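You operate a simulated robot arm through the tools that you are given. There is no shell and no other tool.

You are at the controls of a simulated robot arm. One attempt, no reset.

JOB
Lift both hot nuggets on to the blue plate with the tongs.
Fine: touch no hot food or metal; tongs back, drawer shut.

The check looks at the end state, three seconds after you hand in, the way a careful person would. Anything else that was tipped, shoved, dropped, spilled or broken makes it a failure.

ROBOT AND FRAMES
A 7-joint arm with a three-finger gripper, fixed in place. Base frame: the origin is at the foot of the arm, x ahead of it, y to its left, z up. Lengths are in mm, angles in rad, forces in N, time in s.
With the tool pointing down near the work surface it reaches from about 460 to 900 mm from the base axis. Its first joint turns from -2.897 to 2.897 rad. Payload 2.69 kg.
The tool frame sits at the grasp point between the pads (the TCP): z along the fingers, y along the line on which they close. The tips reach 29 mm beyond it. Largest opening 120 mm; the body of the gripper starts 78 mm behind the TCP.
Orientation is told as [roll, pitch, yaw] about the base's x, y, z axes, in that order, counted from this pose: with the fingers straight down and closing along the base's y, the tool's x points along the base's -x, its y along +y and its z along -z.

CONTROLS
- The arm moves only by the tool send_rows. Its argument "moves" is a list of rows, each an object of numbers (a shift or turn left out is 0, a gripper value left out holds the last): "grip": the closure in counts, from 0 (fully open) to 255 (shut); "dx", "dy", "dz": the shift along the tool's x, y, z in mm; "wx", "wy", "wz": the turn, a rotation vector about the tool's x, y, z in degrees. In form: [{"grip": .., "dx": .., "dy": .., "dz": .., "wx": .., "wy": .., "wz": ..}, ...]. A call has 1 to 20 rows; each row shifts and turns the commanded pose from where the row before left it, along the tool's axes as they then stand. Each row takes 0.2 s and may step no farther than 50 mm and 0.15 rad from the row before; otherwise, or with a gripper value out of range, the whole call is refused. A pose out of reach is approached as far as the arm can. The call stops where the force on the tool passes 40 N (or 10 N more than at its start, if that is more) or the arm is blocked; 0.2 s more then pass. The fingers move at their own pace and stop on an object; they squeeze with about 40 N. The grip force told is the motor's: it shows also when the fingers shut on nothing. Time passes only in rows, and 0.2 s behind the last, so rows that do not move let the fingers close. It gives the time, the measured TCP pose, the force on the tool (base axes), the opening and the grip force at its end, in the units of the frame above (readings bear some noise), with the torque about the TCP (base axes, N m) and any sound that the robot's microphone picked up.
- Cameras (640 x 400 px; columns grow to the right, rows downward): "scene" is fixed at [44.6, 638.7, 1493.7]; the picture's right is [-0.71, -0.70, 0.00], its down [-0.26, 0.26, -0.93] and it looks along [0.65, -0.66, -0.37] (base axes); focal length 313 px, centre (320, 200). "wrist" rides on the gripper at [63, 0, -104] in the tool frame; the picture's right is [0.00, 1.00, 0.00], its down [-0.83, 0.00, -0.56] and it looks along [-0.56, 0.00, 0.83] (tool axes); focal length 275 px, centre (320, 200). There is no depth. A picture from a camera that has moved, and an enlarged one, comes with that camera's place and axes in the base frame and with its lens. The place of the scene camera against the robot may be out by one fixed shift of up to 25 mm in any direction.
- snapshot(camera): a new picture of that camera. No time passes.
- raise_lower(by): slides the trunk up (or, below 0, down) by that many mm; the arm rides with it, the base frame stays. It gives what a move gives, with no picture.
- zoom(camera, box): a new picture of the part [left, top, right, bottom] of that camera's present view, enlarged. No time passes.
- close_job(): hands the job in; it is judged then, once.

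Places have to be worked out from the pictures, the camera data and where the tool is seen. Open the gripper and draw the arm clear of the work before you hand the job in, unless the task says otherwise.

The tools are called after "Emit:" as a command line: name --argument value ..., lists and objects as JSON in quotes. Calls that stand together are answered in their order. send_rows: Moves the arm, as the interface text tells. Its arguments: {"type":"object","properties":{"moves":{"type":"array"}},"required":["moves"]} The other tools are called the same way: raise_lower (by) slides the trunk up or down; snapshot (camera) takes a picture; zoom (camera, box) takes an enlarged picture of a part of a camera's view; close_job () hands the job in.

At the start:

```text
clock: 0.0
eef_pos: [504.6, 59.4, 1273.2]
tool_rot: [0.0, 0.001, 0.0]
ft_force: [0.4, 0.6, -0.4]
torque: [-0.01, 0.01, 0.0]
opening: 120.1
grip_force: 0.0
trunk travel left (down, up): [-525.0, 61.0]
```

scene: 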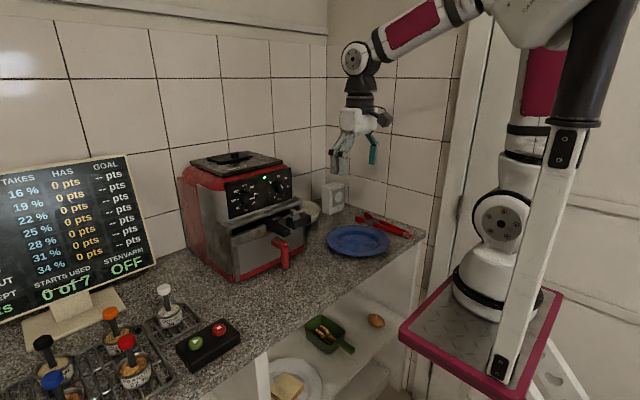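
wrist: 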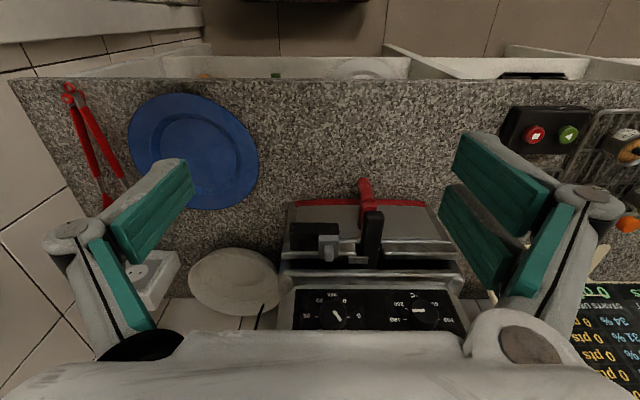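

I'll look closely at the scene before moving: the fryer with its red-handled drawer, the red tongs, the blue plate.

Emit:
zoom --camera "scene" --box '[170, 140, 330, 290]'

Emit:
zoom --camera "scene" --box '[290, 170, 450, 270]'

Emit:
zoom --camera "wrist" --box '[0, 60, 320, 260]'

Emit:
zoom --camera "wrist" --box '[240, 160, 500, 340]'

Emit:
zoom --camera "scene" --box '[0, 150, 250, 400]'

Emit:
zoom --camera "scene" --box '[240, 270, 420, 400]'

```text
2.67 times, centred on (250, 215) of scene
camera zoom: at [44.6, 638.7, 1493.7], right [-0.71, -0.7, 0.0], down [-0.26, 0.26, -0.93], along [0.65, -0.66, -0.37], focal length 834 px, centre (507, 160)
```

zoom: 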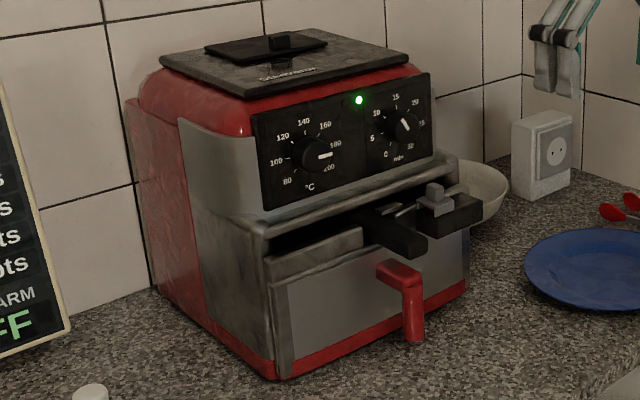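

```text
4.00 times, centred on (370, 220) of scene
camera zoom: at [44.6, 638.7, 1493.7], right [-0.71, -0.7, 0.0], down [-0.26, 0.26, -0.93], along [0.65, -0.66, -0.37], focal length 1250 px, centre (120, 120)
```

zoom: 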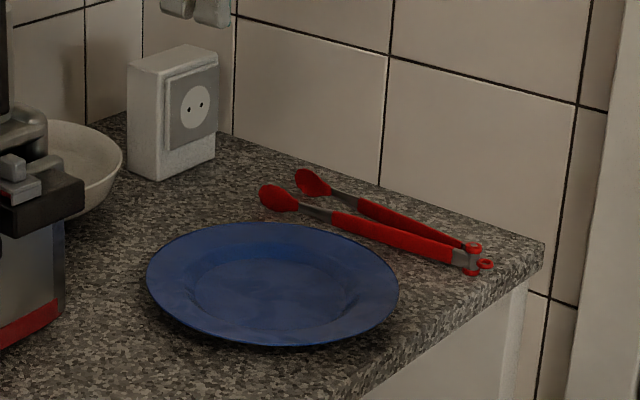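

```text
2.00 times, centred on (160, 160) of wrist
camera zoom: at [440.4, 58.3, 1378.1], right [0.0, 1.0, 0.0], down [0.83, 0.0, 0.56], along [0.56, 0.0, -0.83], focal length 551 px, centre (640, 280)
```

zoom: 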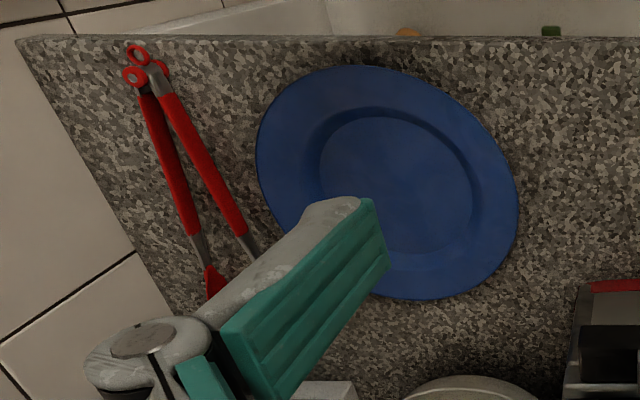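

```text
2.22 times, centred on (370, 250) of wrist
camera zoom: at [440.4, 58.3, 1378.1], right [0.0, 1.0, 0.0], down [0.83, 0.0, 0.56], along [0.56, 0.0, -0.83], focal length 612 px, centre (209, 89)
```

zoom: 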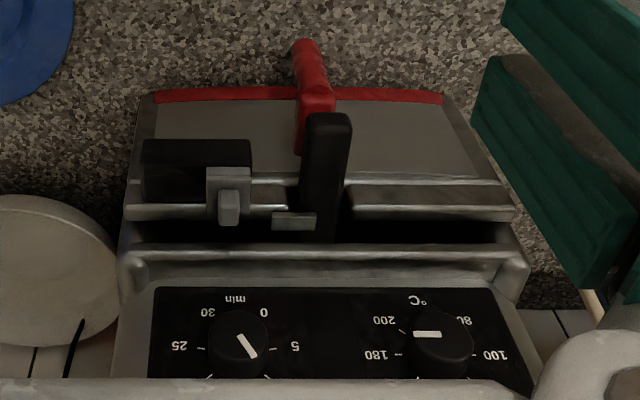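

```text
1.60 times, centred on (125, 275) of scene
camera zoom: at [44.6, 638.7, 1493.7], right [-0.71, -0.7, 0.0], down [-0.26, 0.26, -0.93], along [0.65, -0.66, -0.37], focal length 500 px, centre (632, 80)
```

zoom: 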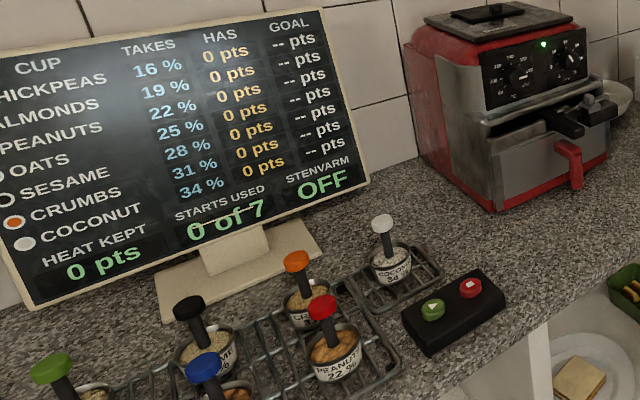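

```text
3.08 times, centred on (330, 335) of scene
camera zoom: at [44.6, 638.7, 1493.7], right [-0.71, -0.7, 0.0], down [-0.26, 0.26, -0.93], along [0.65, -0.66, -0.37], focal length 962 px, centre (289, -215)
```

zoom: 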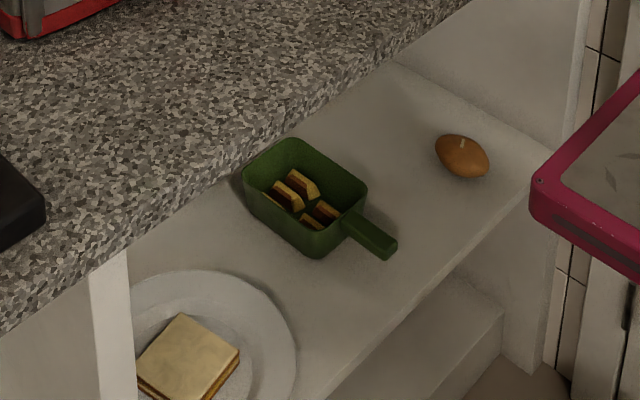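

The nuggets should be in the fryer drawer, which has a red handle and seems slightly ajar. I'll lower the trunk a bit and pitch the wrist to look at the fryer front from closer.

Emit:
raise_lower --by -120

Emit:
send_rows --moves '[{"wy": -8}, {"wy": -8}, {"wy": -8}]'

Emit:
snapshot --camera "wrist"

Emit:
snapshot --camera "scene"

```text
clock: 1.5
eef_pos: [503.5, 59.2, 1153.2]
tool_rot: [-0.001, 0.0, 0.0]
ft_force: [0.6, -0.2, 0.5]
torque: [0.0, 0.01, 0.01]
opening: 120.1
grip_force: 0.1
trunk travel left (down, up): [-405.0, 181.0]
```

```text
clock: 2.3
eef_pos: [505.4, 58.7, 1153.5]
tool_rot: [0.0, -0.421, -0.001]
ft_force: [0.6, -0.2, 0.2]
torque: [0.01, 0.04, -0.01]
opening: 120.1
grip_force: 0.1
trunk travel left (down, up): [-405.0, 181.0]
```

```text
taken
camera wrist: at [403.8, 57.7, 1223.1], right [0.0, 1.0, 0.0], down [0.53, 0.0, 0.85], along [0.85, 0.0, -0.53], focal length 275 px, centre (320, 200)
```

wrist: 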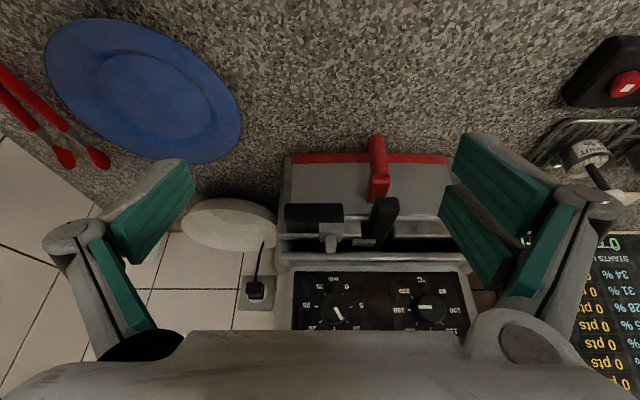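

```text
taken
```

scene: 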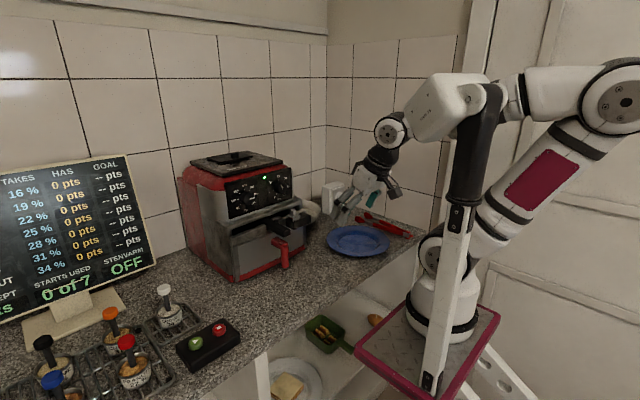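

I'll enlarge the fryer front and the tongs in this view to work out the handle geometry.

Emit:
zoom --camera "wrist" --box '[270, 120, 480, 270]'

Emit:
zoom --camera "wrist" --box '[0, 10, 250, 190]'

Emit:
zoom --camera "scene" --box '[220, 180, 320, 280]'

Emit:
zoom --camera "scene" --box '[140, 290, 260, 380]'

```text
2.67 times, centred on (375, 195) of wrist
camera zoom: at [403.8, 57.7, 1223.1], right [0.0, 1.0, 0.0], down [0.53, 0.0, 0.85], along [0.85, 0.0, -0.53], focal length 734 px, centre (173, 213)
```

zoom: 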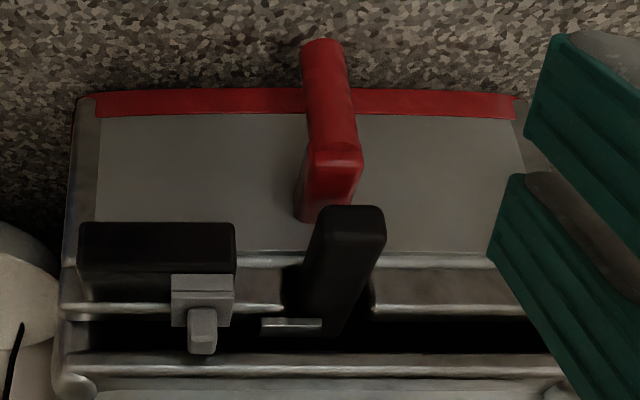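

```text
2.22 times, centred on (125, 100) of wrist
camera zoom: at [403.8, 57.7, 1223.1], right [0.0, 1.0, 0.0], down [0.53, 0.0, 0.85], along [0.85, 0.0, -0.53], focal length 612 px, centre (753, 422)
```

zoom: 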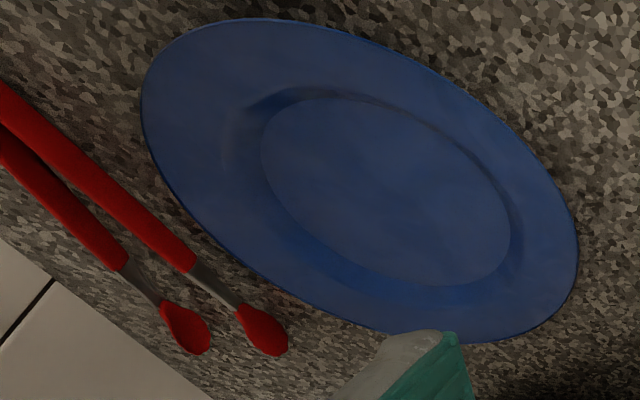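

```text
4.00 times, centred on (270, 230) of scene
camera zoom: at [44.6, 638.7, 1493.7], right [-0.71, -0.7, 0.0], down [-0.26, 0.26, -0.93], along [0.65, -0.66, -0.37], focal length 1250 px, centre (520, 80)
```

zoom: 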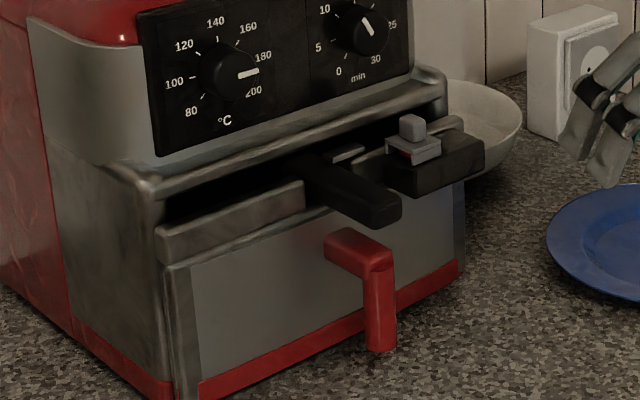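

```text
4.44 times, centred on (200, 335) of scene
camera zoom: at [44.6, 638.7, 1493.7], right [-0.71, -0.7, 0.0], down [-0.26, 0.26, -0.93], along [0.65, -0.66, -0.37], focal length 1389 px, centre (853, -400)
```

zoom: 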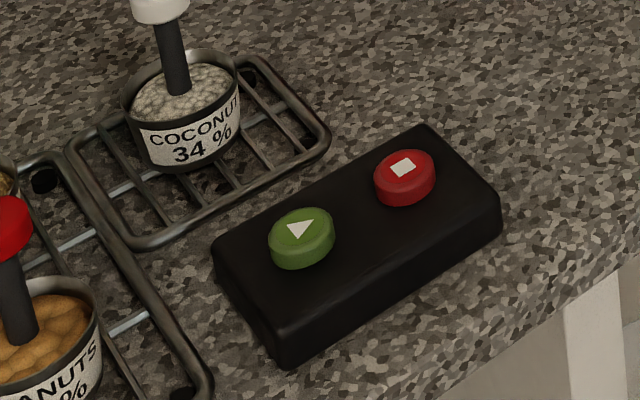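

The grip of the red handle stands at about x 687, y 136, z 946–1007, with a black bar above it and a block with a grey knob to the side that could be a latch. I'll go closer for a better look before touching anything.

Emit:
send_rows --moves '[{"dx": -29.7, "dy": 13.3, "dz": 31.5}, {"dx": -29.7, "dy": 13.3, "dz": 31.5}, {"dx": -29.7, "dy": 13.3, "dz": 31.5}]'

Emit:
snapshot --camera "wrist"

Emit:
zoom --camera "wrist" --box '[200, 100, 440, 250]'

```text
clock: 3.1
eef_pos: [624.2, 97.2, 1102.3]
tool_rot: [-0.002, -0.419, -0.002]
ft_force: [-0.6, 0.1, 0.8]
torque: [0.01, -0.04, -0.02]
opening: 119.9
grip_force: 0.0
trunk travel left (down, up): [-405.0, 181.0]
```

```text
taken
camera wrist: at [524.1, 96.8, 1172.2], right [0.0, 1.0, 0.0], down [0.53, 0.0, 0.85], along [0.85, 0.0, -0.53], focal length 275 px, centre (320, 200)
```

wrist: 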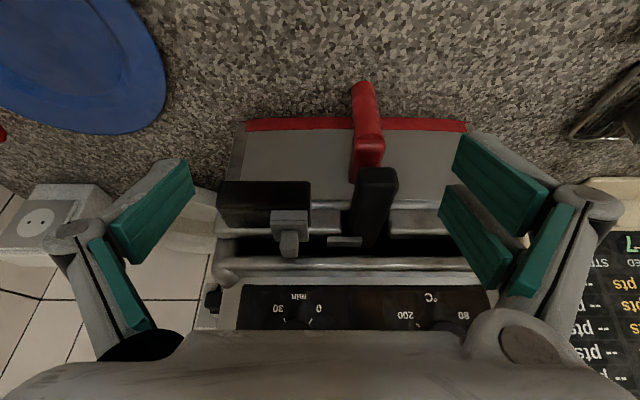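

```text
2.67 times, centred on (320, 175) of wrist
camera zoom: at [524.1, 96.8, 1172.2], right [0.0, 1.0, 0.0], down [0.53, 0.0, 0.85], along [0.85, 0.0, -0.53], focal length 734 px, centre (320, 267)
```

zoom: 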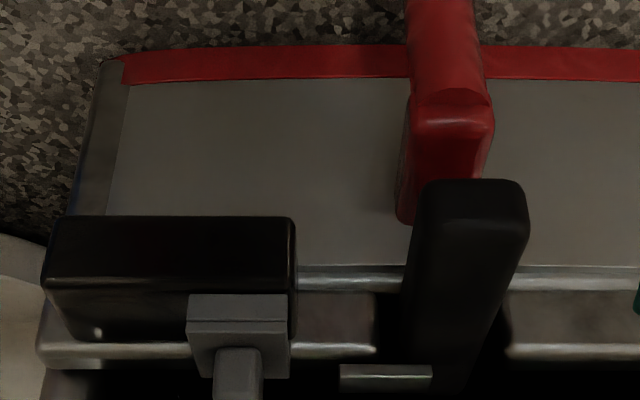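

I'll zoom further on the block with the grey knob and the tab beside the black bar, from both cameras.

Emit:
zoom --camera "scene" --box '[285, 195, 325, 220]'

Emit:
zoom --camera "scene" --box '[250, 195, 314, 235]'

Emit:
zoom --camera "wrist" --box '[210, 160, 400, 280]'

Emit:
zoom --camera "wrist" --box '[250, 195, 370, 270]'

```text
16.00 times, centred on (305, 208) of scene
camera zoom: at [44.6, 638.7, 1493.7], right [-0.71, -0.7, 0.0], down [-0.26, 0.26, -0.93], along [0.65, -0.66, -0.37], focal length 5001 px, centre (560, 80)
```

zoom: 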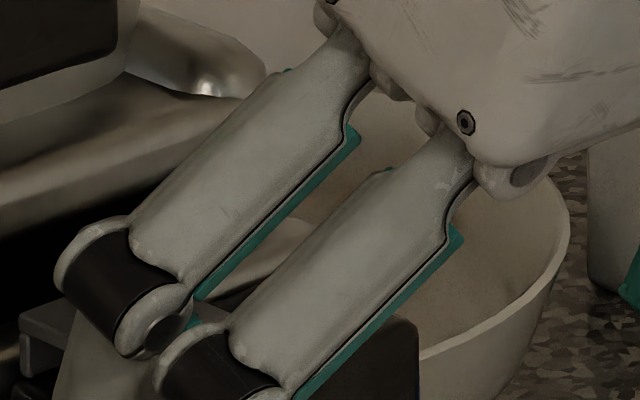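

```text
10.00 times, centred on (282, 215) of scene
camera zoom: at [44.6, 638.7, 1493.7], right [-0.71, -0.7, 0.0], down [-0.26, 0.26, -0.93], along [0.65, -0.66, -0.37], focal length 3126 px, centre (700, 50)
```

zoom: 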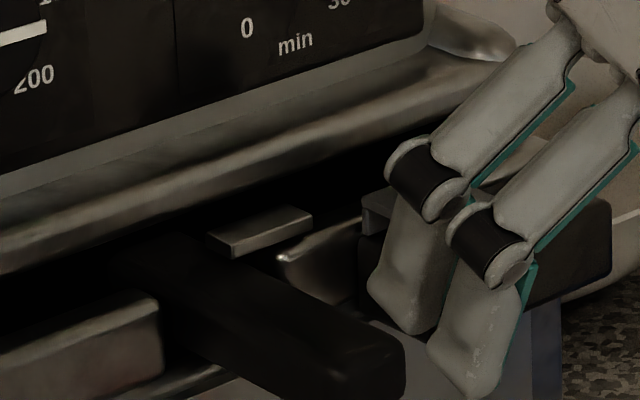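

```text
3.33 times, centred on (305, 220) of wrist
camera zoom: at [524.1, 96.8, 1172.2], right [0.0, 1.0, 0.0], down [0.53, 0.0, 0.85], along [0.85, 0.0, -0.53], focal length 918 px, centre (370, 133)
```

zoom: 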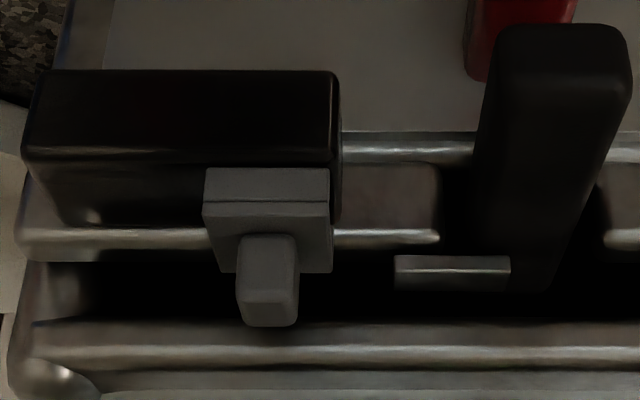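

```text
5.33 times, centred on (310, 232) of wrist
camera zoom: at [524.1, 96.8, 1172.2], right [0.0, 1.0, 0.0], down [0.53, 0.0, 0.85], along [0.85, 0.0, -0.53], focal length 1468 px, centre (373, 27)
```

zoom: 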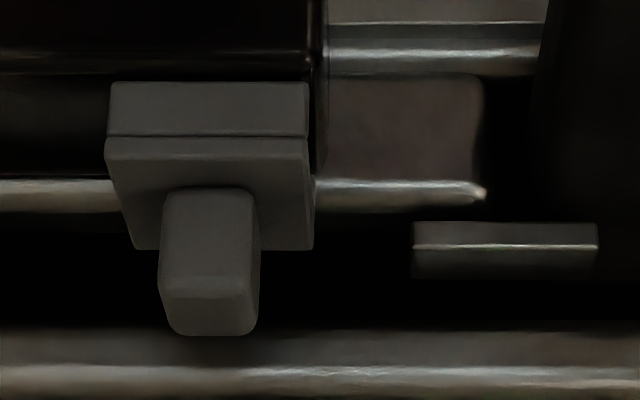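

The block seems to carry a slide with a red mark; I'll move the arm away over the plate/tongs side so both the fryer latch (scene) and the tongs (wrist) can be seen well.

Emit:
send_rows --moves '[{"dx": 9.3, "dy": -42.4, "dz": -8.6}, {"dx": 9.3, "dy": -42.4, "dz": -8.6}, {"dx": 9.3, "dy": -42.4, "dz": -8.6}, {"dx": 9.3, "dy": -42.4, "dz": -8.6}, {"dx": 9.3, "dy": -42.4, "dz": -8.6}, {"dx": 9.3, "dy": -42.4, "dz": -8.6}, {"dx": 9.3, "dy": -42.4, "dz": -8.6}, {"wy": 8}, {"wy": 8}, {"wy": 8}]'

Emit:
snapshot --camera "wrist"

Emit:
snapshot --camera "scene"

Emit:
zoom --camera "scene" --box '[250, 175, 330, 225]'

Emit:
zoom --camera "scene" --box '[274, 185, 306, 205]'

```text
clock: 5.3
eef_pos: [541.1, -196.8, 1133.3]
tool_rot: [0.0, 0.001, 0.001]
ft_force: [-0.5, 0.2, 0.1]
torque: [-0.03, -0.07, -0.03]
opening: 120.0
grip_force: 0.2
trunk travel left (down, up): [-405.0, 181.0]
```

```text
taken
camera wrist: at [476.7, -197.2, 1237.0], right [0.0, 1.0, 0.0], down [0.83, 0.0, 0.56], along [0.56, 0.0, -0.83], focal length 275 px, centre (320, 200)
```

wrist: 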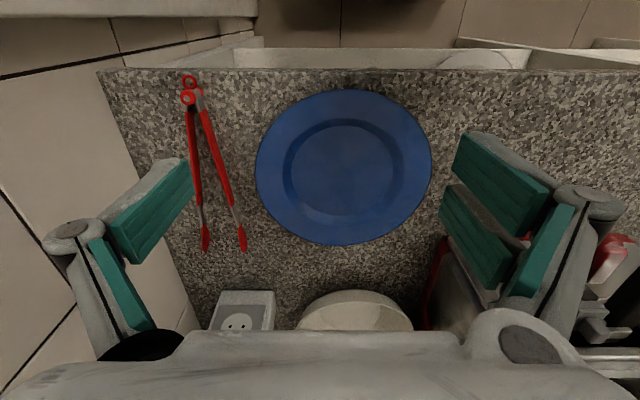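

```text
taken
```

scene: 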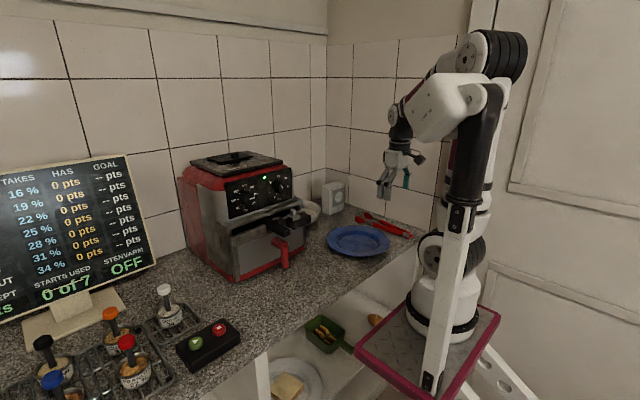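

```text
8.00 times, centred on (290, 200) of scene
camera zoom: at [44.6, 638.7, 1493.7], right [-0.71, -0.7, 0.0], down [-0.26, 0.26, -0.93], along [0.65, -0.66, -0.37], focal length 2501 px, centre (560, 200)
```

zoom: 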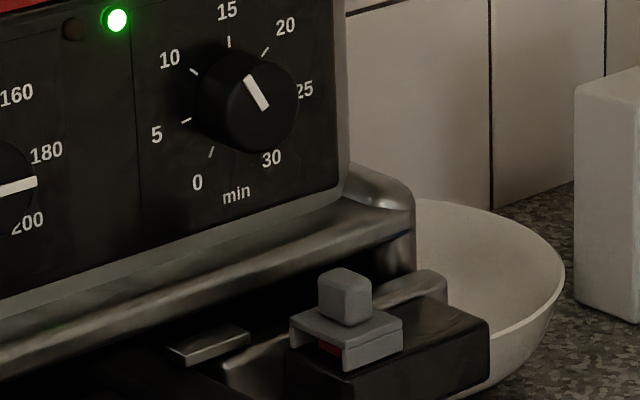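

```text
16.00 times, centred on (290, 195) of scene
camera zoom: at [44.6, 638.7, 1493.7], right [-0.71, -0.7, 0.0], down [-0.26, 0.26, -0.93], along [0.65, -0.66, -0.37], focal length 5001 px, centre (800, 280)
```

zoom: 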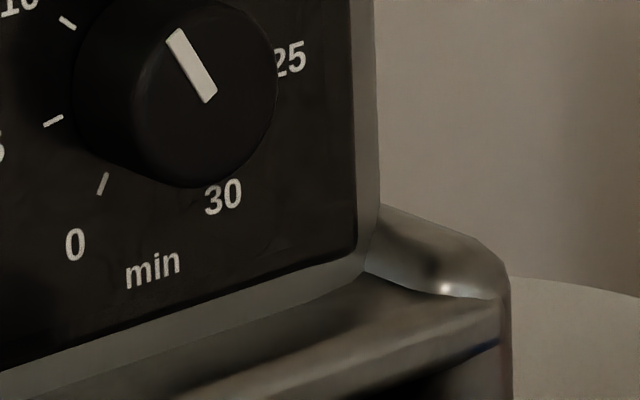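

The block is just a sliding guard over a red basket-release button, so I'll leave that alone and pull only the red handle. I'll take two laterally separated wrist views to triangulate the handle well.

Emit:
send_rows --moves '[{"dx": -3, "dy": 48}, {"dx": -3, "dy": 48}, {"dx": -3, "dy": 48}, {"dx": -3, "dy": 48}, {"dx": -3, "dy": 46}]'

Emit:
zoom --camera "wrist" --box '[240, 120, 480, 270]'

Emit:
send_rows --moves '[{"dy": 48}, {"dy": 48}, {"dy": 48}, {"dy": 46}]'

Emit:
zoom --camera "wrist" --box '[160, 120, 400, 270]'

Emit:
snapshot --camera "wrist"

```text
clock: 6.5
eef_pos: [556.2, 39.9, 1133.6]
tool_rot: [0.0, 0.0, -0.002]
ft_force: [0.1, 0.1, 0.3]
torque: [0.04, -0.02, -0.01]
opening: 120.2
grip_force: 0.1
trunk travel left (down, up): [-405.0, 181.0]
```

```text
2.67 times, centred on (360, 195) of wrist
camera zoom: at [492.2, 39.7, 1238.1], right [0.0, 1.0, 0.0], down [0.83, 0.0, 0.56], along [0.56, 0.0, -0.83], focal length 734 px, centre (213, 213)
```

zoom: 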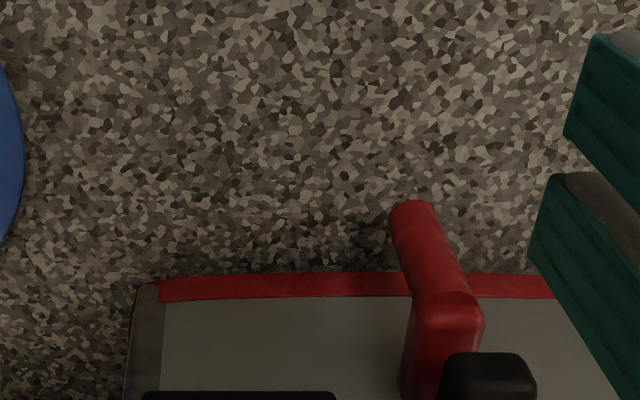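

```text
clock: 7.5
eef_pos: [554.7, 230.6, 1132.3]
tool_rot: [0.001, -0.001, -0.002]
ft_force: [-0.3, -1.1, 0.4]
torque: [0.03, -0.04, 0.0]
opening: 120.2
grip_force: 0.1
trunk travel left (down, up): [-405.0, 181.0]
```

```text
2.67 times, centred on (280, 195) of wrist
camera zoom: at [490.0, 230.3, 1236.5], right [0.0, 1.0, 0.0], down [0.83, 0.0, 0.56], along [0.56, 0.0, -0.83], focal length 734 px, centre (427, 213)
```

zoom: 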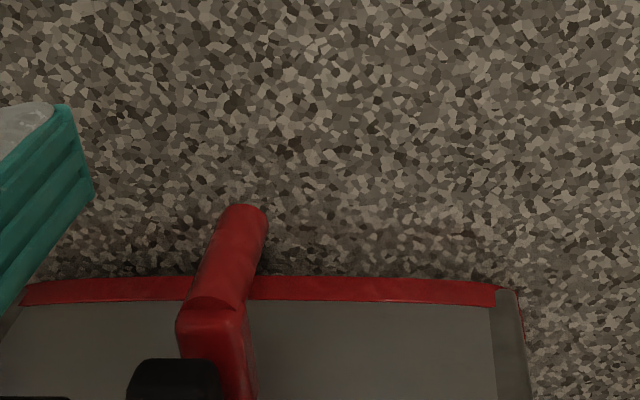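

```text
taken
camera wrist: at [490.0, 230.3, 1236.5], right [0.0, 1.0, 0.0], down [0.83, 0.0, 0.56], along [0.56, 0.0, -0.83], focal length 275 px, centre (320, 200)
```

wrist: 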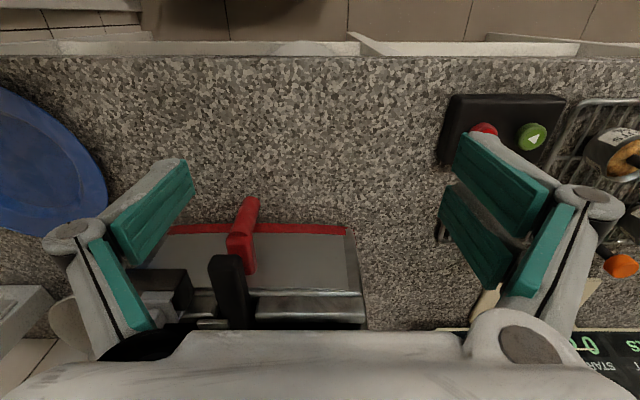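

Triangulated: handle grip front at x≈698, y≈139, z 928–1000 (≈28 wide), black bar end at x≈682, z up to 1047, above it. I'll pitch the gripper about 50° so the fingers come in under the bar, and stop 100 mm short to check.

Emit:
send_rows --moves '[{"wy": -8.33}, {"wy": -8.33}, {"wy": -8.33}, {"wy": -8.33}, {"wy": -8.33}, {"wy": -8.33}, {"dx": 8.15, "dy": -23, "dz": 30.35}, {"dx": 8.15, "dy": -23, "dz": 30.35}, {"dx": 8.15, "dy": -23, "dz": 30.35}, {"dx": 8.15, "dy": -23, "dz": 30.35}]'

Emit:
snapshot --camera "wrist"

Emit:
zoom --camera "scene" --box '[220, 160, 380, 290]'

```text
clock: 9.1
eef_pos: [612.9, 150.3, 1125.3]
tool_rot: [0.128, -0.827, -0.32]
ft_force: [-0.8, 0.4, -0.1]
torque: [0.02, -0.03, 0.01]
opening: 119.7
grip_force: 0.1
out of reach, approached as far as the arm can: row 7
trunk travel left (down, up): [-405.0, 181.0]
stopped in row 7: the arm was blocked; the commanded pose is now the measured one
```

```text
taken
camera wrist: at [494.0, 174.3, 1148.6], right [0.22, 0.97, 0.08], down [0.13, -0.11, 0.99], along [0.97, -0.21, -0.15], focal length 275 px, centre (320, 200)
```

wrist: 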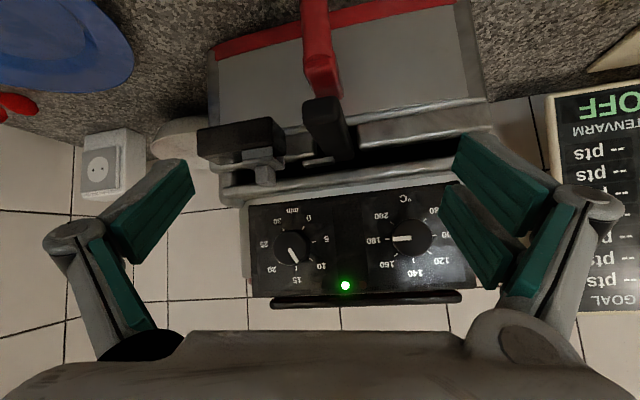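

```text
3.08 times, centred on (300, 225) of scene
camera zoom: at [44.6, 638.7, 1493.7], right [-0.71, -0.7, 0.0], down [-0.26, 0.26, -0.93], along [0.65, -0.66, -0.37], focal length 962 px, centre (382, 123)
```

zoom: 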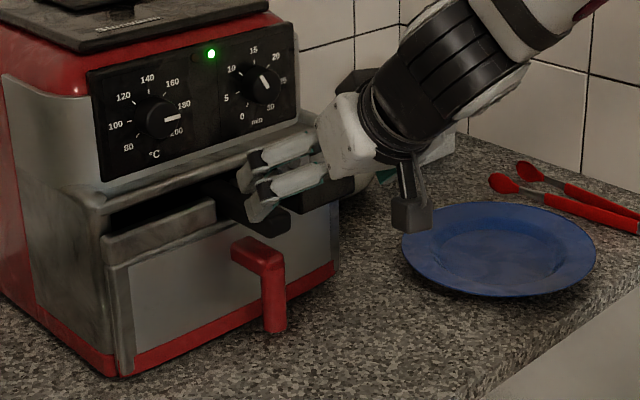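

The arm hit a joint limit at this trunk height (wrist twisted). I'll unwind the pitch and yaw, back off and raise the tool, then lower the trunk so that the arm has a better posture for a pitched approach.

Emit:
send_rows --moves '[{"wy": 8, "dz": -20}, {"wy": 8, "dz": -20}, {"wy": 8, "dz": -20}, {"wy": 8, "dz": -20}]'

```text
clock: 10.1
eef_pos: [562.8, 156.5, 1191.1]
tool_rot: [0.089, -0.281, -0.239]
ft_force: [-0.3, 0.4, -0.2]
torque: [-0.04, -0.03, 0.02]
opening: 119.9
grip_force: 0.0
trunk travel left (down, up): [-405.0, 181.0]
```

Emit:
send_rows --moves '[{"wx": 1.06, "wy": 5.57, "wz": -4.33}, {"wx": 1.06, "wy": 5.57, "wz": -4.33}, {"wx": 1.06, "wy": 5.57, "wz": -4.33}, {"dz": -45}, {"dz": -45}, {"dz": -45}, {"dz": -45}]'

```text
clock: 11.7
eef_pos: [562.5, 156.0, 1369.8]
tool_rot: [-0.003, 0.001, 0.002]
ft_force: [0.2, 0.8, -0.7]
torque: [0.01, 0.01, 0.02]
opening: 120.0
grip_force: 0.0
trunk travel left (down, up): [-405.0, 181.0]
```

Orientation is restored; now I'll lower the trunk so the tool comes to about z 1085.

Emit:
raise_lower --by -285

Emit:
send_rows --moves '[{"wy": -8.33}, {"wy": -8.33}, {"wy": -8.33}, {"wy": -8.33}, {"wy": -8.33}, {"wy": -8.33}]'

Emit:
snapshot --camera "wrist"

Emit:
snapshot --camera "scene"

```text
clock: 14.5
eef_pos: [562.6, 158.2, 1086.2]
tool_rot: [-0.003, -0.001, -0.001]
ft_force: [-1.3, 1.0, -0.2]
torque: [0.0, -0.02, 0.02]
opening: 119.8
grip_force: 0.1
trunk travel left (down, up): [-120.0, 466.0]
```

```text
clock: 15.9
eef_pos: [572.8, 143.5, 1096.2]
tool_rot: [0.054, -0.873, -0.069]
ft_force: [-0.4, -0.6, -0.3]
torque: [0.0, 0.0, -0.01]
opening: 120.1
grip_force: 0.1
trunk travel left (down, up): [-120.0, 466.0]
```

```text
taken
camera wrist: at [451.3, 146.2, 1114.6], right [0.03, 1.0, 0.03], down [0.11, -0.03, 0.99], along [0.99, -0.02, -0.11], focal length 275 px, centre (320, 200)
```

wrist: 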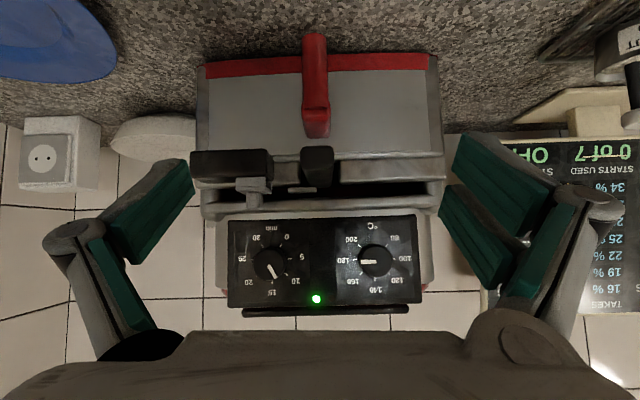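

```text
taken
```

scene: 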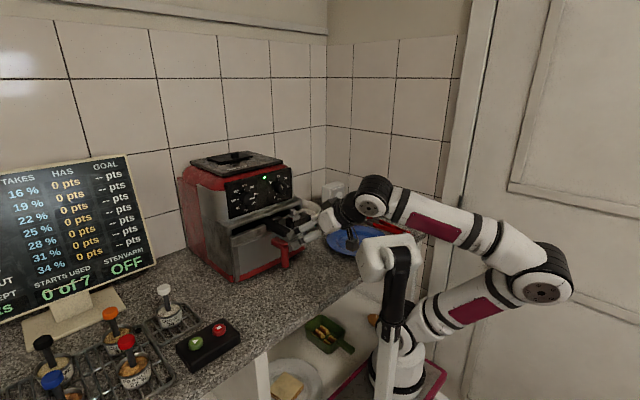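

Close to what was commanded, but still near a joint limit, so I'll use a 40° pitch (still clears the black bar), move forward to x 630, and then lower the trunk the rest of the way.

Emit:
send_rows --moves '[{"wy": 4.96, "wz": -1.29}, {"wy": 4.96, "wz": -1.29}, {"dx": -18.3, "dy": -2.2, "dz": 22.5}, {"dx": -18.3, "dy": -2.2, "dz": 22.5}]'

Emit:
raise_lower --by -120

Emit:
snapshot --camera "wrist"

Emit:
zoom --camera "scene" --box '[220, 170, 380, 290]'

```text
clock: 16.9
eef_pos: [619.8, 154.6, 1074.9]
tool_rot: [-0.047, -0.699, 0.065]
ft_force: [-0.2, -0.3, -0.3]
torque: [-0.01, 0.0, 0.03]
opening: 119.9
grip_force: 0.1
trunk travel left (down, up): [-120.0, 466.0]
```

```text
clock: 18.4
eef_pos: [620.4, 155.9, 954.4]
tool_rot: [-0.045, -0.698, 0.061]
ft_force: [-0.2, 0.4, 0.4]
torque: [-0.02, -0.03, 0.01]
opening: 120.1
grip_force: 0.1
trunk travel left (down, up): [0.0, 586.0]
```

```text
taken
camera wrist: at [503.8, 152.1, 994.3], right [-0.04, 1.0, -0.04], down [0.28, 0.05, 0.96], along [0.96, 0.02, -0.28], focal length 275 px, centre (320, 200)
```

wrist: 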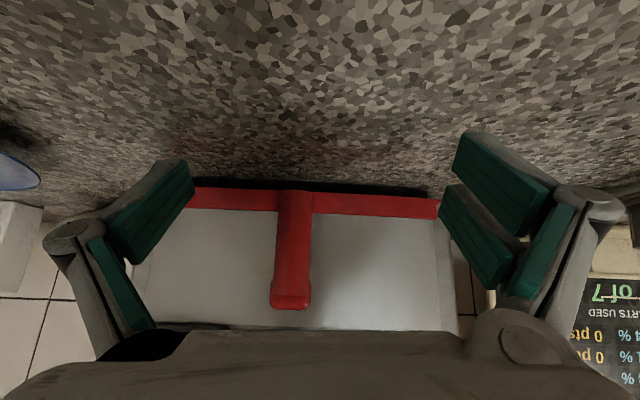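

```text
3.33 times, centred on (300, 230) of scene
camera zoom: at [44.6, 638.7, 1493.7], right [-0.71, -0.7, 0.0], down [-0.26, 0.26, -0.93], along [0.65, -0.66, -0.37], focal length 1042 px, centre (387, 100)
```

zoom: 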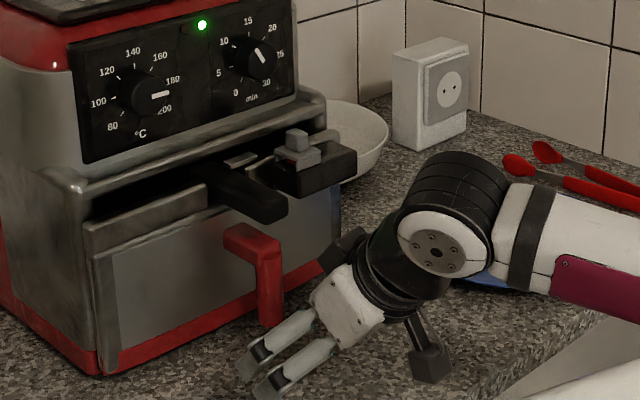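

The fingers are at handle height in front of it, slightly yawed and 17 mm off to the left. I'll straighten and align y to 139.

Emit:
send_rows --moves '[{"wz": 1.29, "dy": -8.5}, {"wz": 1.29, "dy": -8.5}, {}]'

Emit:
snapshot --camera "wrist"

```text
clock: 19.2
eef_pos: [621.5, 137.9, 953.8]
tool_rot: [-0.009, -0.697, 0.006]
ft_force: [-0.2, 0.0, 0.1]
torque: [-0.01, -0.03, 0.0]
opening: 120.0
grip_force: 0.0
trunk travel left (down, up): [0.0, 586.0]
```

```text
taken
camera wrist: at [504.9, 138.3, 994.0], right [0.0, 1.0, -0.01], down [0.28, 0.01, 0.96], along [0.96, 0.0, -0.28], focal length 275 px, centre (320, 200)
```

wrist: 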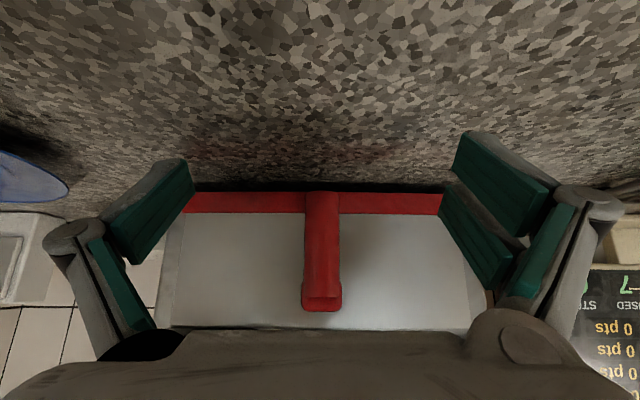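

Handle is centred between the fingers. I'll advance to (705, 138, 962) and close on the grip.

Emit:
send_rows --moves '[{"dx": -34.6, "dz": 23.8}, {"dx": -34.6, "dz": 23.8}, {}]'

Emit:
zoom --camera "scene" --box '[240, 190, 340, 280]'

Emit:
snapshot --camera "wrist"

```text
clock: 20.0
eef_pos: [703.8, 138.1, 962.9]
tool_rot: [-0.007, -0.698, 0.003]
ft_force: [-0.2, -0.2, 0.0]
torque: [-0.01, 0.01, 0.03]
opening: 119.9
grip_force: 0.1
trunk travel left (down, up): [0.0, 586.0]
```

```text
4.44 times, centred on (290, 235) of scene
camera zoom: at [44.6, 638.7, 1493.7], right [-0.71, -0.7, 0.0], down [-0.26, 0.26, -0.93], along [0.65, -0.66, -0.37], focal length 1389 px, centre (453, 44)
```

zoom: 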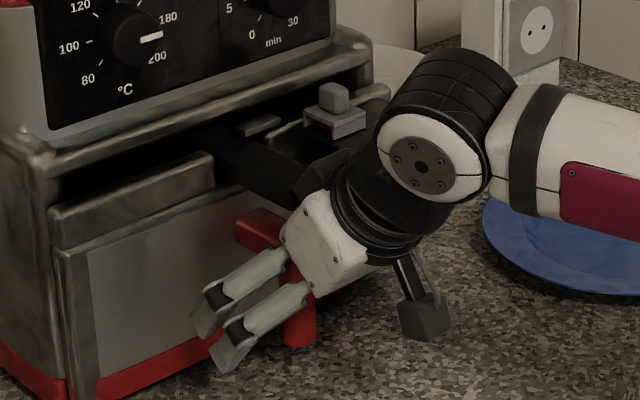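

```text
taken
camera wrist: at [587.8, 139.0, 1002.7], right [0.0, 1.0, -0.01], down [0.28, 0.01, 0.96], along [0.96, 0.0, -0.28], focal length 275 px, centre (320, 200)
```

wrist: 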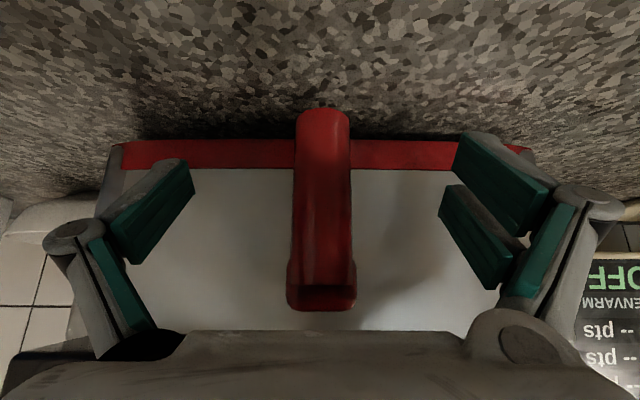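

Handle sits between the pads; closing now.

Emit:
send_rows --moves '[{"grip": 255}, {}, {}, {}]'

Emit:
snapshot --camera "wrist"

```text
clock: 21.0
eef_pos: [703.8, 139.7, 963.0]
tool_rot: [-0.009, -0.701, 0.004]
ft_force: [-1.3, 9.3, 2.4]
torque: [0.03, 0.12, 0.08]
opening: 24.2
grip_force: 39.8
trunk travel left (down, up): [0.0, 586.0]
```

```text
taken
camera wrist: at [587.3, 140.0, 1002.8], right [0.0, 1.0, -0.01], down [0.28, 0.01, 0.96], along [0.96, 0.0, -0.28], focal length 275 px, centre (320, 200)
```

wrist: 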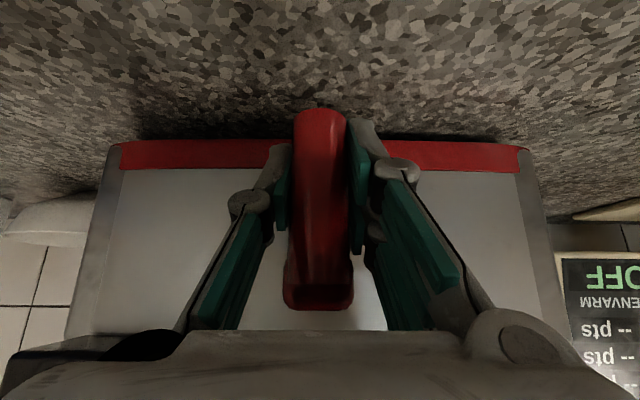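

Gripped at 24 mm opening. I'll relieve the small lateral load and pull gently outward, watching the force.

Emit:
send_rows --moves '[{"dy": 1.7}, {"dx": 3.83, "dz": -3.21}, {"dx": 3.83, "dz": -3.21}, {}]'

Emit:
zoom --camera "scene" --box '[170, 140, 350, 290]'

```text
clock: 22.0
eef_pos: [694.2, 139.5, 961.9]
tool_rot: [-0.008, -0.7, 0.003]
ft_force: [1.4, 7.5, 8.6]
torque: [0.39, -0.28, 0.0]
opening: 24.3
grip_force: 40.1
trunk travel left (down, up): [0.0, 586.0]
```

```text
2.67 times, centred on (260, 215) of scene
camera zoom: at [44.6, 638.7, 1493.7], right [-0.71, -0.7, 0.0], down [-0.26, 0.26, -0.93], along [0.65, -0.66, -0.37], focal length 834 px, centre (480, 160)
```

zoom: 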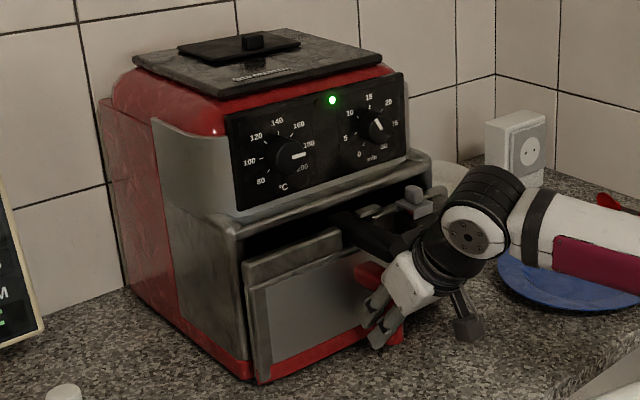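

The drawer slides out easily and the fryer stays put. Pulling on in 12 mm steps.

Emit:
send_rows --moves '[{"dx": 9.2, "dz": -7.7}, {"dx": 9.2, "dz": -7.7}, {"dx": 9.2, "dz": -7.7}, {"dx": 9.2, "dz": -7.7}, {"dx": 9.2, "dz": -7.7}, {}]'

Emit:
snapshot --camera "scene"

Emit:
zoom --camera "scene" --box '[170, 140, 350, 290]'

```text
clock: 23.4
eef_pos: [635.0, 140.4, 963.2]
tool_rot: [-0.007, -0.7, 0.004]
ft_force: [0.9, 8.4, 5.3]
torque: [0.57, 0.3, 0.0]
opening: 24.5
grip_force: 39.7
trunk travel left (down, up): [0.0, 586.0]
```

```text
taken
```

scene: 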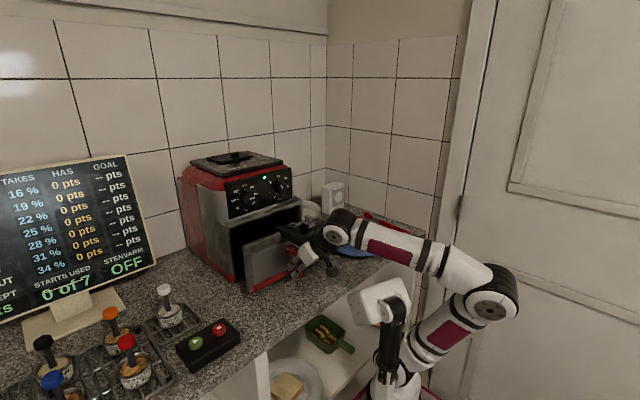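

```text
2.67 times, centred on (260, 215) of scene
camera zoom: at [44.6, 638.7, 1493.7], right [-0.71, -0.7, 0.0], down [-0.26, 0.26, -0.93], along [0.65, -0.66, -0.37], focal length 834 px, centre (480, 160)
```

zoom: 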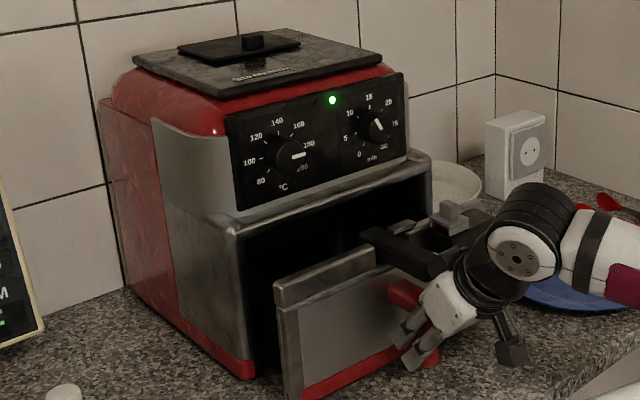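

Drawer is out about 70 mm. Continuing the pull, watching the pose for joint limits.

Emit:
send_rows --moves '[{"dx": 9.2, "dz": -7.7}, {"dx": 9.2, "dz": -7.7}, {"dx": 9.2, "dz": -7.7}, {}]'

Emit:
zoom --camera "scene" --box '[170, 150, 370, 300]'

```text
clock: 24.4
eef_pos: [599.1, 139.8, 963.5]
tool_rot: [-0.009, -0.702, 0.005]
ft_force: [0.5, 14.0, 16.5]
torque: [0.64, 0.45, -0.03]
opening: 24.8
grip_force: 40.1
trunk travel left (down, up): [0.0, 586.0]
```

```text
2.67 times, centred on (270, 225) of scene
camera zoom: at [44.6, 638.7, 1493.7], right [-0.71, -0.7, 0.0], down [-0.26, 0.26, -0.93], along [0.65, -0.66, -0.37], focal length 834 px, centre (453, 133)
```

zoom: 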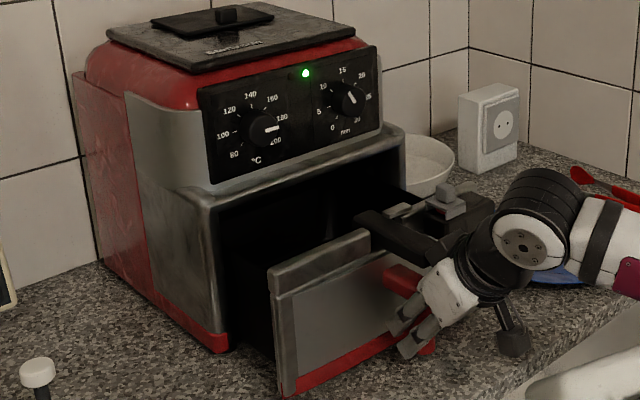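

A bit of vertical/lateral load (16 N up, 14 N sideways) builds up; I'll comply by shifting slightly in those directions and continue in small steps.

Emit:
send_rows --moves '[{"dx": -0.96, "dy": 1.5, "dz": -1.15}, {}]'

Emit:
send_rows --moves '[{"dx": 9.2, "dz": -7.7}, {"dx": 9.2, "dz": -7.7}, {}]'

Emit:
zoom --camera "scene" --box '[170, 150, 370, 300]'

```text
clock: 25.0
eef_pos: [598.5, 140.7, 962.6]
tool_rot: [-0.008, -0.697, 0.002]
ft_force: [-0.2, 1.2, 0.2]
torque: [0.72, -0.94, -0.07]
opening: 24.6
grip_force: 40.0
trunk travel left (down, up): [0.0, 586.0]
```

```text
clock: 25.8
eef_pos: [575.5, 141.0, 962.2]
tool_rot: [-0.009, -0.696, 0.002]
ft_force: [-0.9, -2.7, -0.2]
torque: [0.58, 0.64, 0.08]
opening: 24.4
grip_force: 39.7
trunk travel left (down, up): [0.0, 586.0]
```

```text
2.67 times, centred on (270, 225) of scene
camera zoom: at [44.6, 638.7, 1493.7], right [-0.71, -0.7, 0.0], down [-0.26, 0.26, -0.93], along [0.65, -0.66, -0.37], focal length 834 px, centre (453, 133)
```

zoom: 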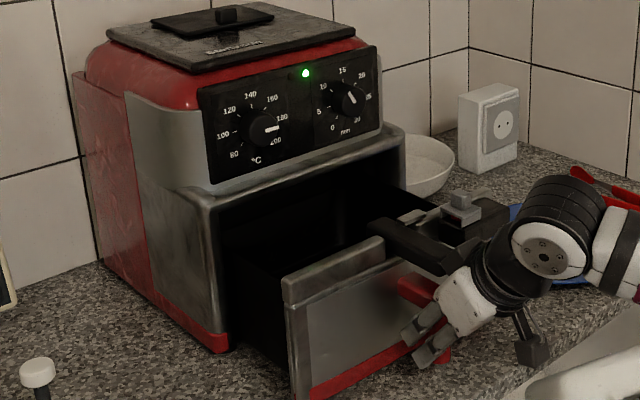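

128 mm out, forces near zero. A further 36 mm.

Emit:
send_rows --moves '[{"dx": 9.2, "dz": -7.7}, {"dx": 9.2, "dz": -7.7}, {}]'

Emit:
send_rows --moves '[{"dx": 9.2, "dz": -7.7}, {}]'

Emit:
snapshot --camera "scene"

Emit:
zoom --camera "scene" --box '[190, 150, 390, 300]'

```text
clock: 26.6
eef_pos: [551.5, 141.8, 963.6]
tool_rot: [-0.008, -0.695, 0.003]
ft_force: [0.1, -5.3, 0.2]
torque: [0.35, 0.53, 0.03]
opening: 24.2
grip_force: 40.3
trunk travel left (down, up): [0.0, 586.0]
```

```text
clock: 27.2
eef_pos: [539.6, 141.0, 963.8]
tool_rot: [-0.007, -0.698, 0.004]
ft_force: [0.2, -4.2, -0.3]
torque: [0.26, 0.7, 0.07]
opening: 24.4
grip_force: 39.7
trunk travel left (down, up): [0.0, 586.0]
```

```text
taken
```

scene: 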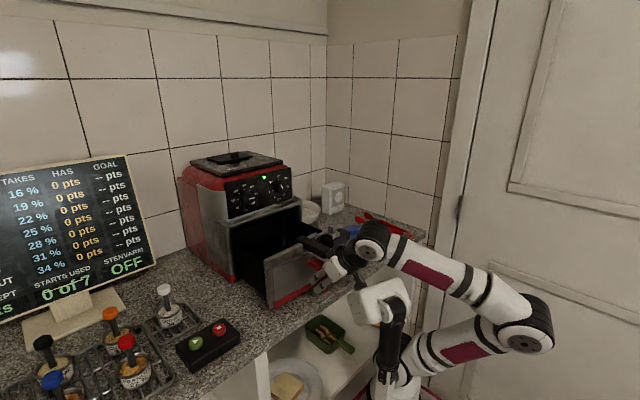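

```text
2.67 times, centred on (290, 225) of scene
camera zoom: at [44.6, 638.7, 1493.7], right [-0.71, -0.7, 0.0], down [-0.26, 0.26, -0.93], along [0.65, -0.66, -0.37], focal length 834 px, centre (400, 133)
```

zoom: 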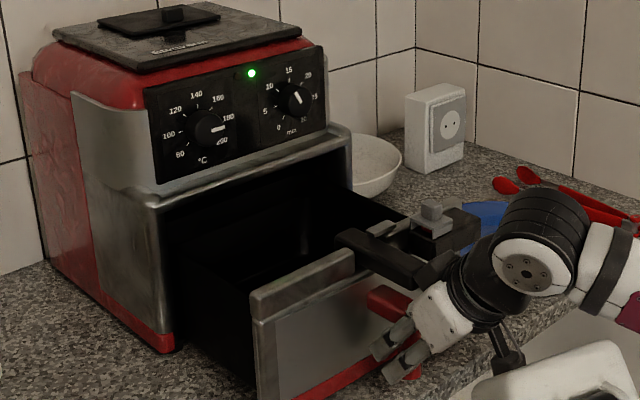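

Drawer is 164 mm out. I'll open the gripper and retreat along the finger axis, then rise to look down into the drawer.

Emit:
send_rows --moves '[{"grip": 0}, {}, {}]'

Emit:
send_rows --moves '[{"dz": -25}, {"dz": -25}, {"dz": -25}, {"dz": -25}]'

```text
clock: 28.0
eef_pos: [538.8, 141.8, 964.9]
tool_rot: [-0.009, -0.699, 0.003]
ft_force: [-0.9, 0.2, -0.6]
torque: [-0.02, -0.03, 0.0]
opening: 120.5
grip_force: 0.1
trunk travel left (down, up): [0.0, 586.0]
```

```text
clock: 28.5
eef_pos: [527.2, 139.5, 980.5]
tool_rot: [-0.015, -0.694, 0.0]
ft_force: [8.6, -0.3, -8.1]
torque: [-0.11, -0.67, -0.11]
opening: 120.1
grip_force: 0.0
trunk travel left (down, up): [0.0, 586.0]
stopped in row 2: the force on the tool passed its limit at 81 N (the readings are from after the stop); the commanded pose is now the measured one
```

Something resisted the retreat (81 N peak). Let me look before moving further.

Emit:
snapshot --camera "wrist"

Emit:
zoom --camera "scene" --box '[270, 200, 390, 300]'

Emit:
snapshot --camera "scene"

```text
taken
camera wrist: at [411.6, 140.3, 1020.7], right [0.01, 1.0, -0.01], down [0.28, 0.01, 0.96], along [0.96, -0.01, -0.28], focal length 275 px, centre (320, 200)
```

wrist: 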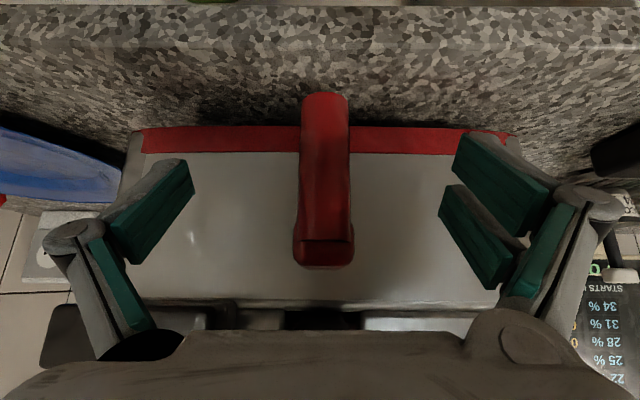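

```text
4.00 times, centred on (330, 250) of scene
camera zoom: at [44.6, 638.7, 1493.7], right [-0.71, -0.7, 0.0], down [-0.26, 0.26, -0.93], along [0.65, -0.66, -0.37], focal length 1250 px, centre (280, 0)
```

zoom: 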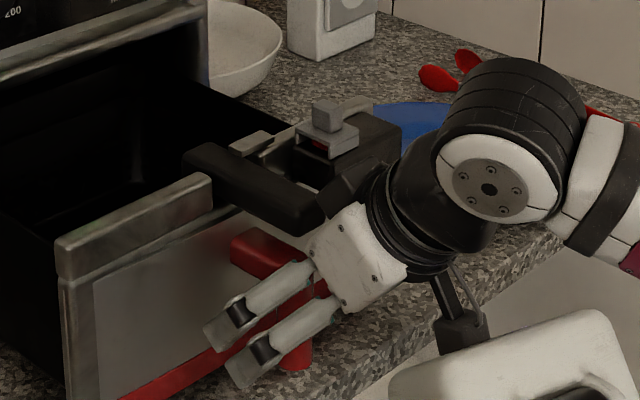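

```text
taken
```

scene: 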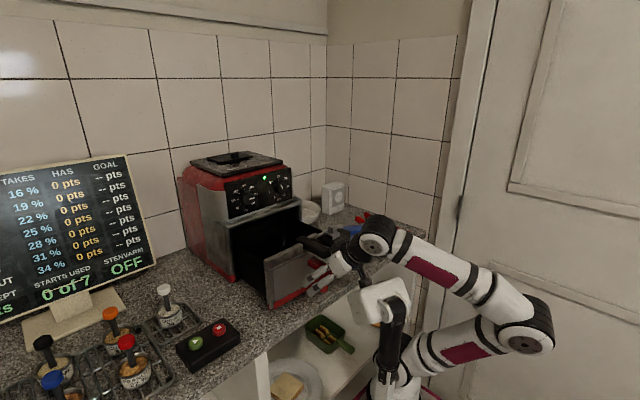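

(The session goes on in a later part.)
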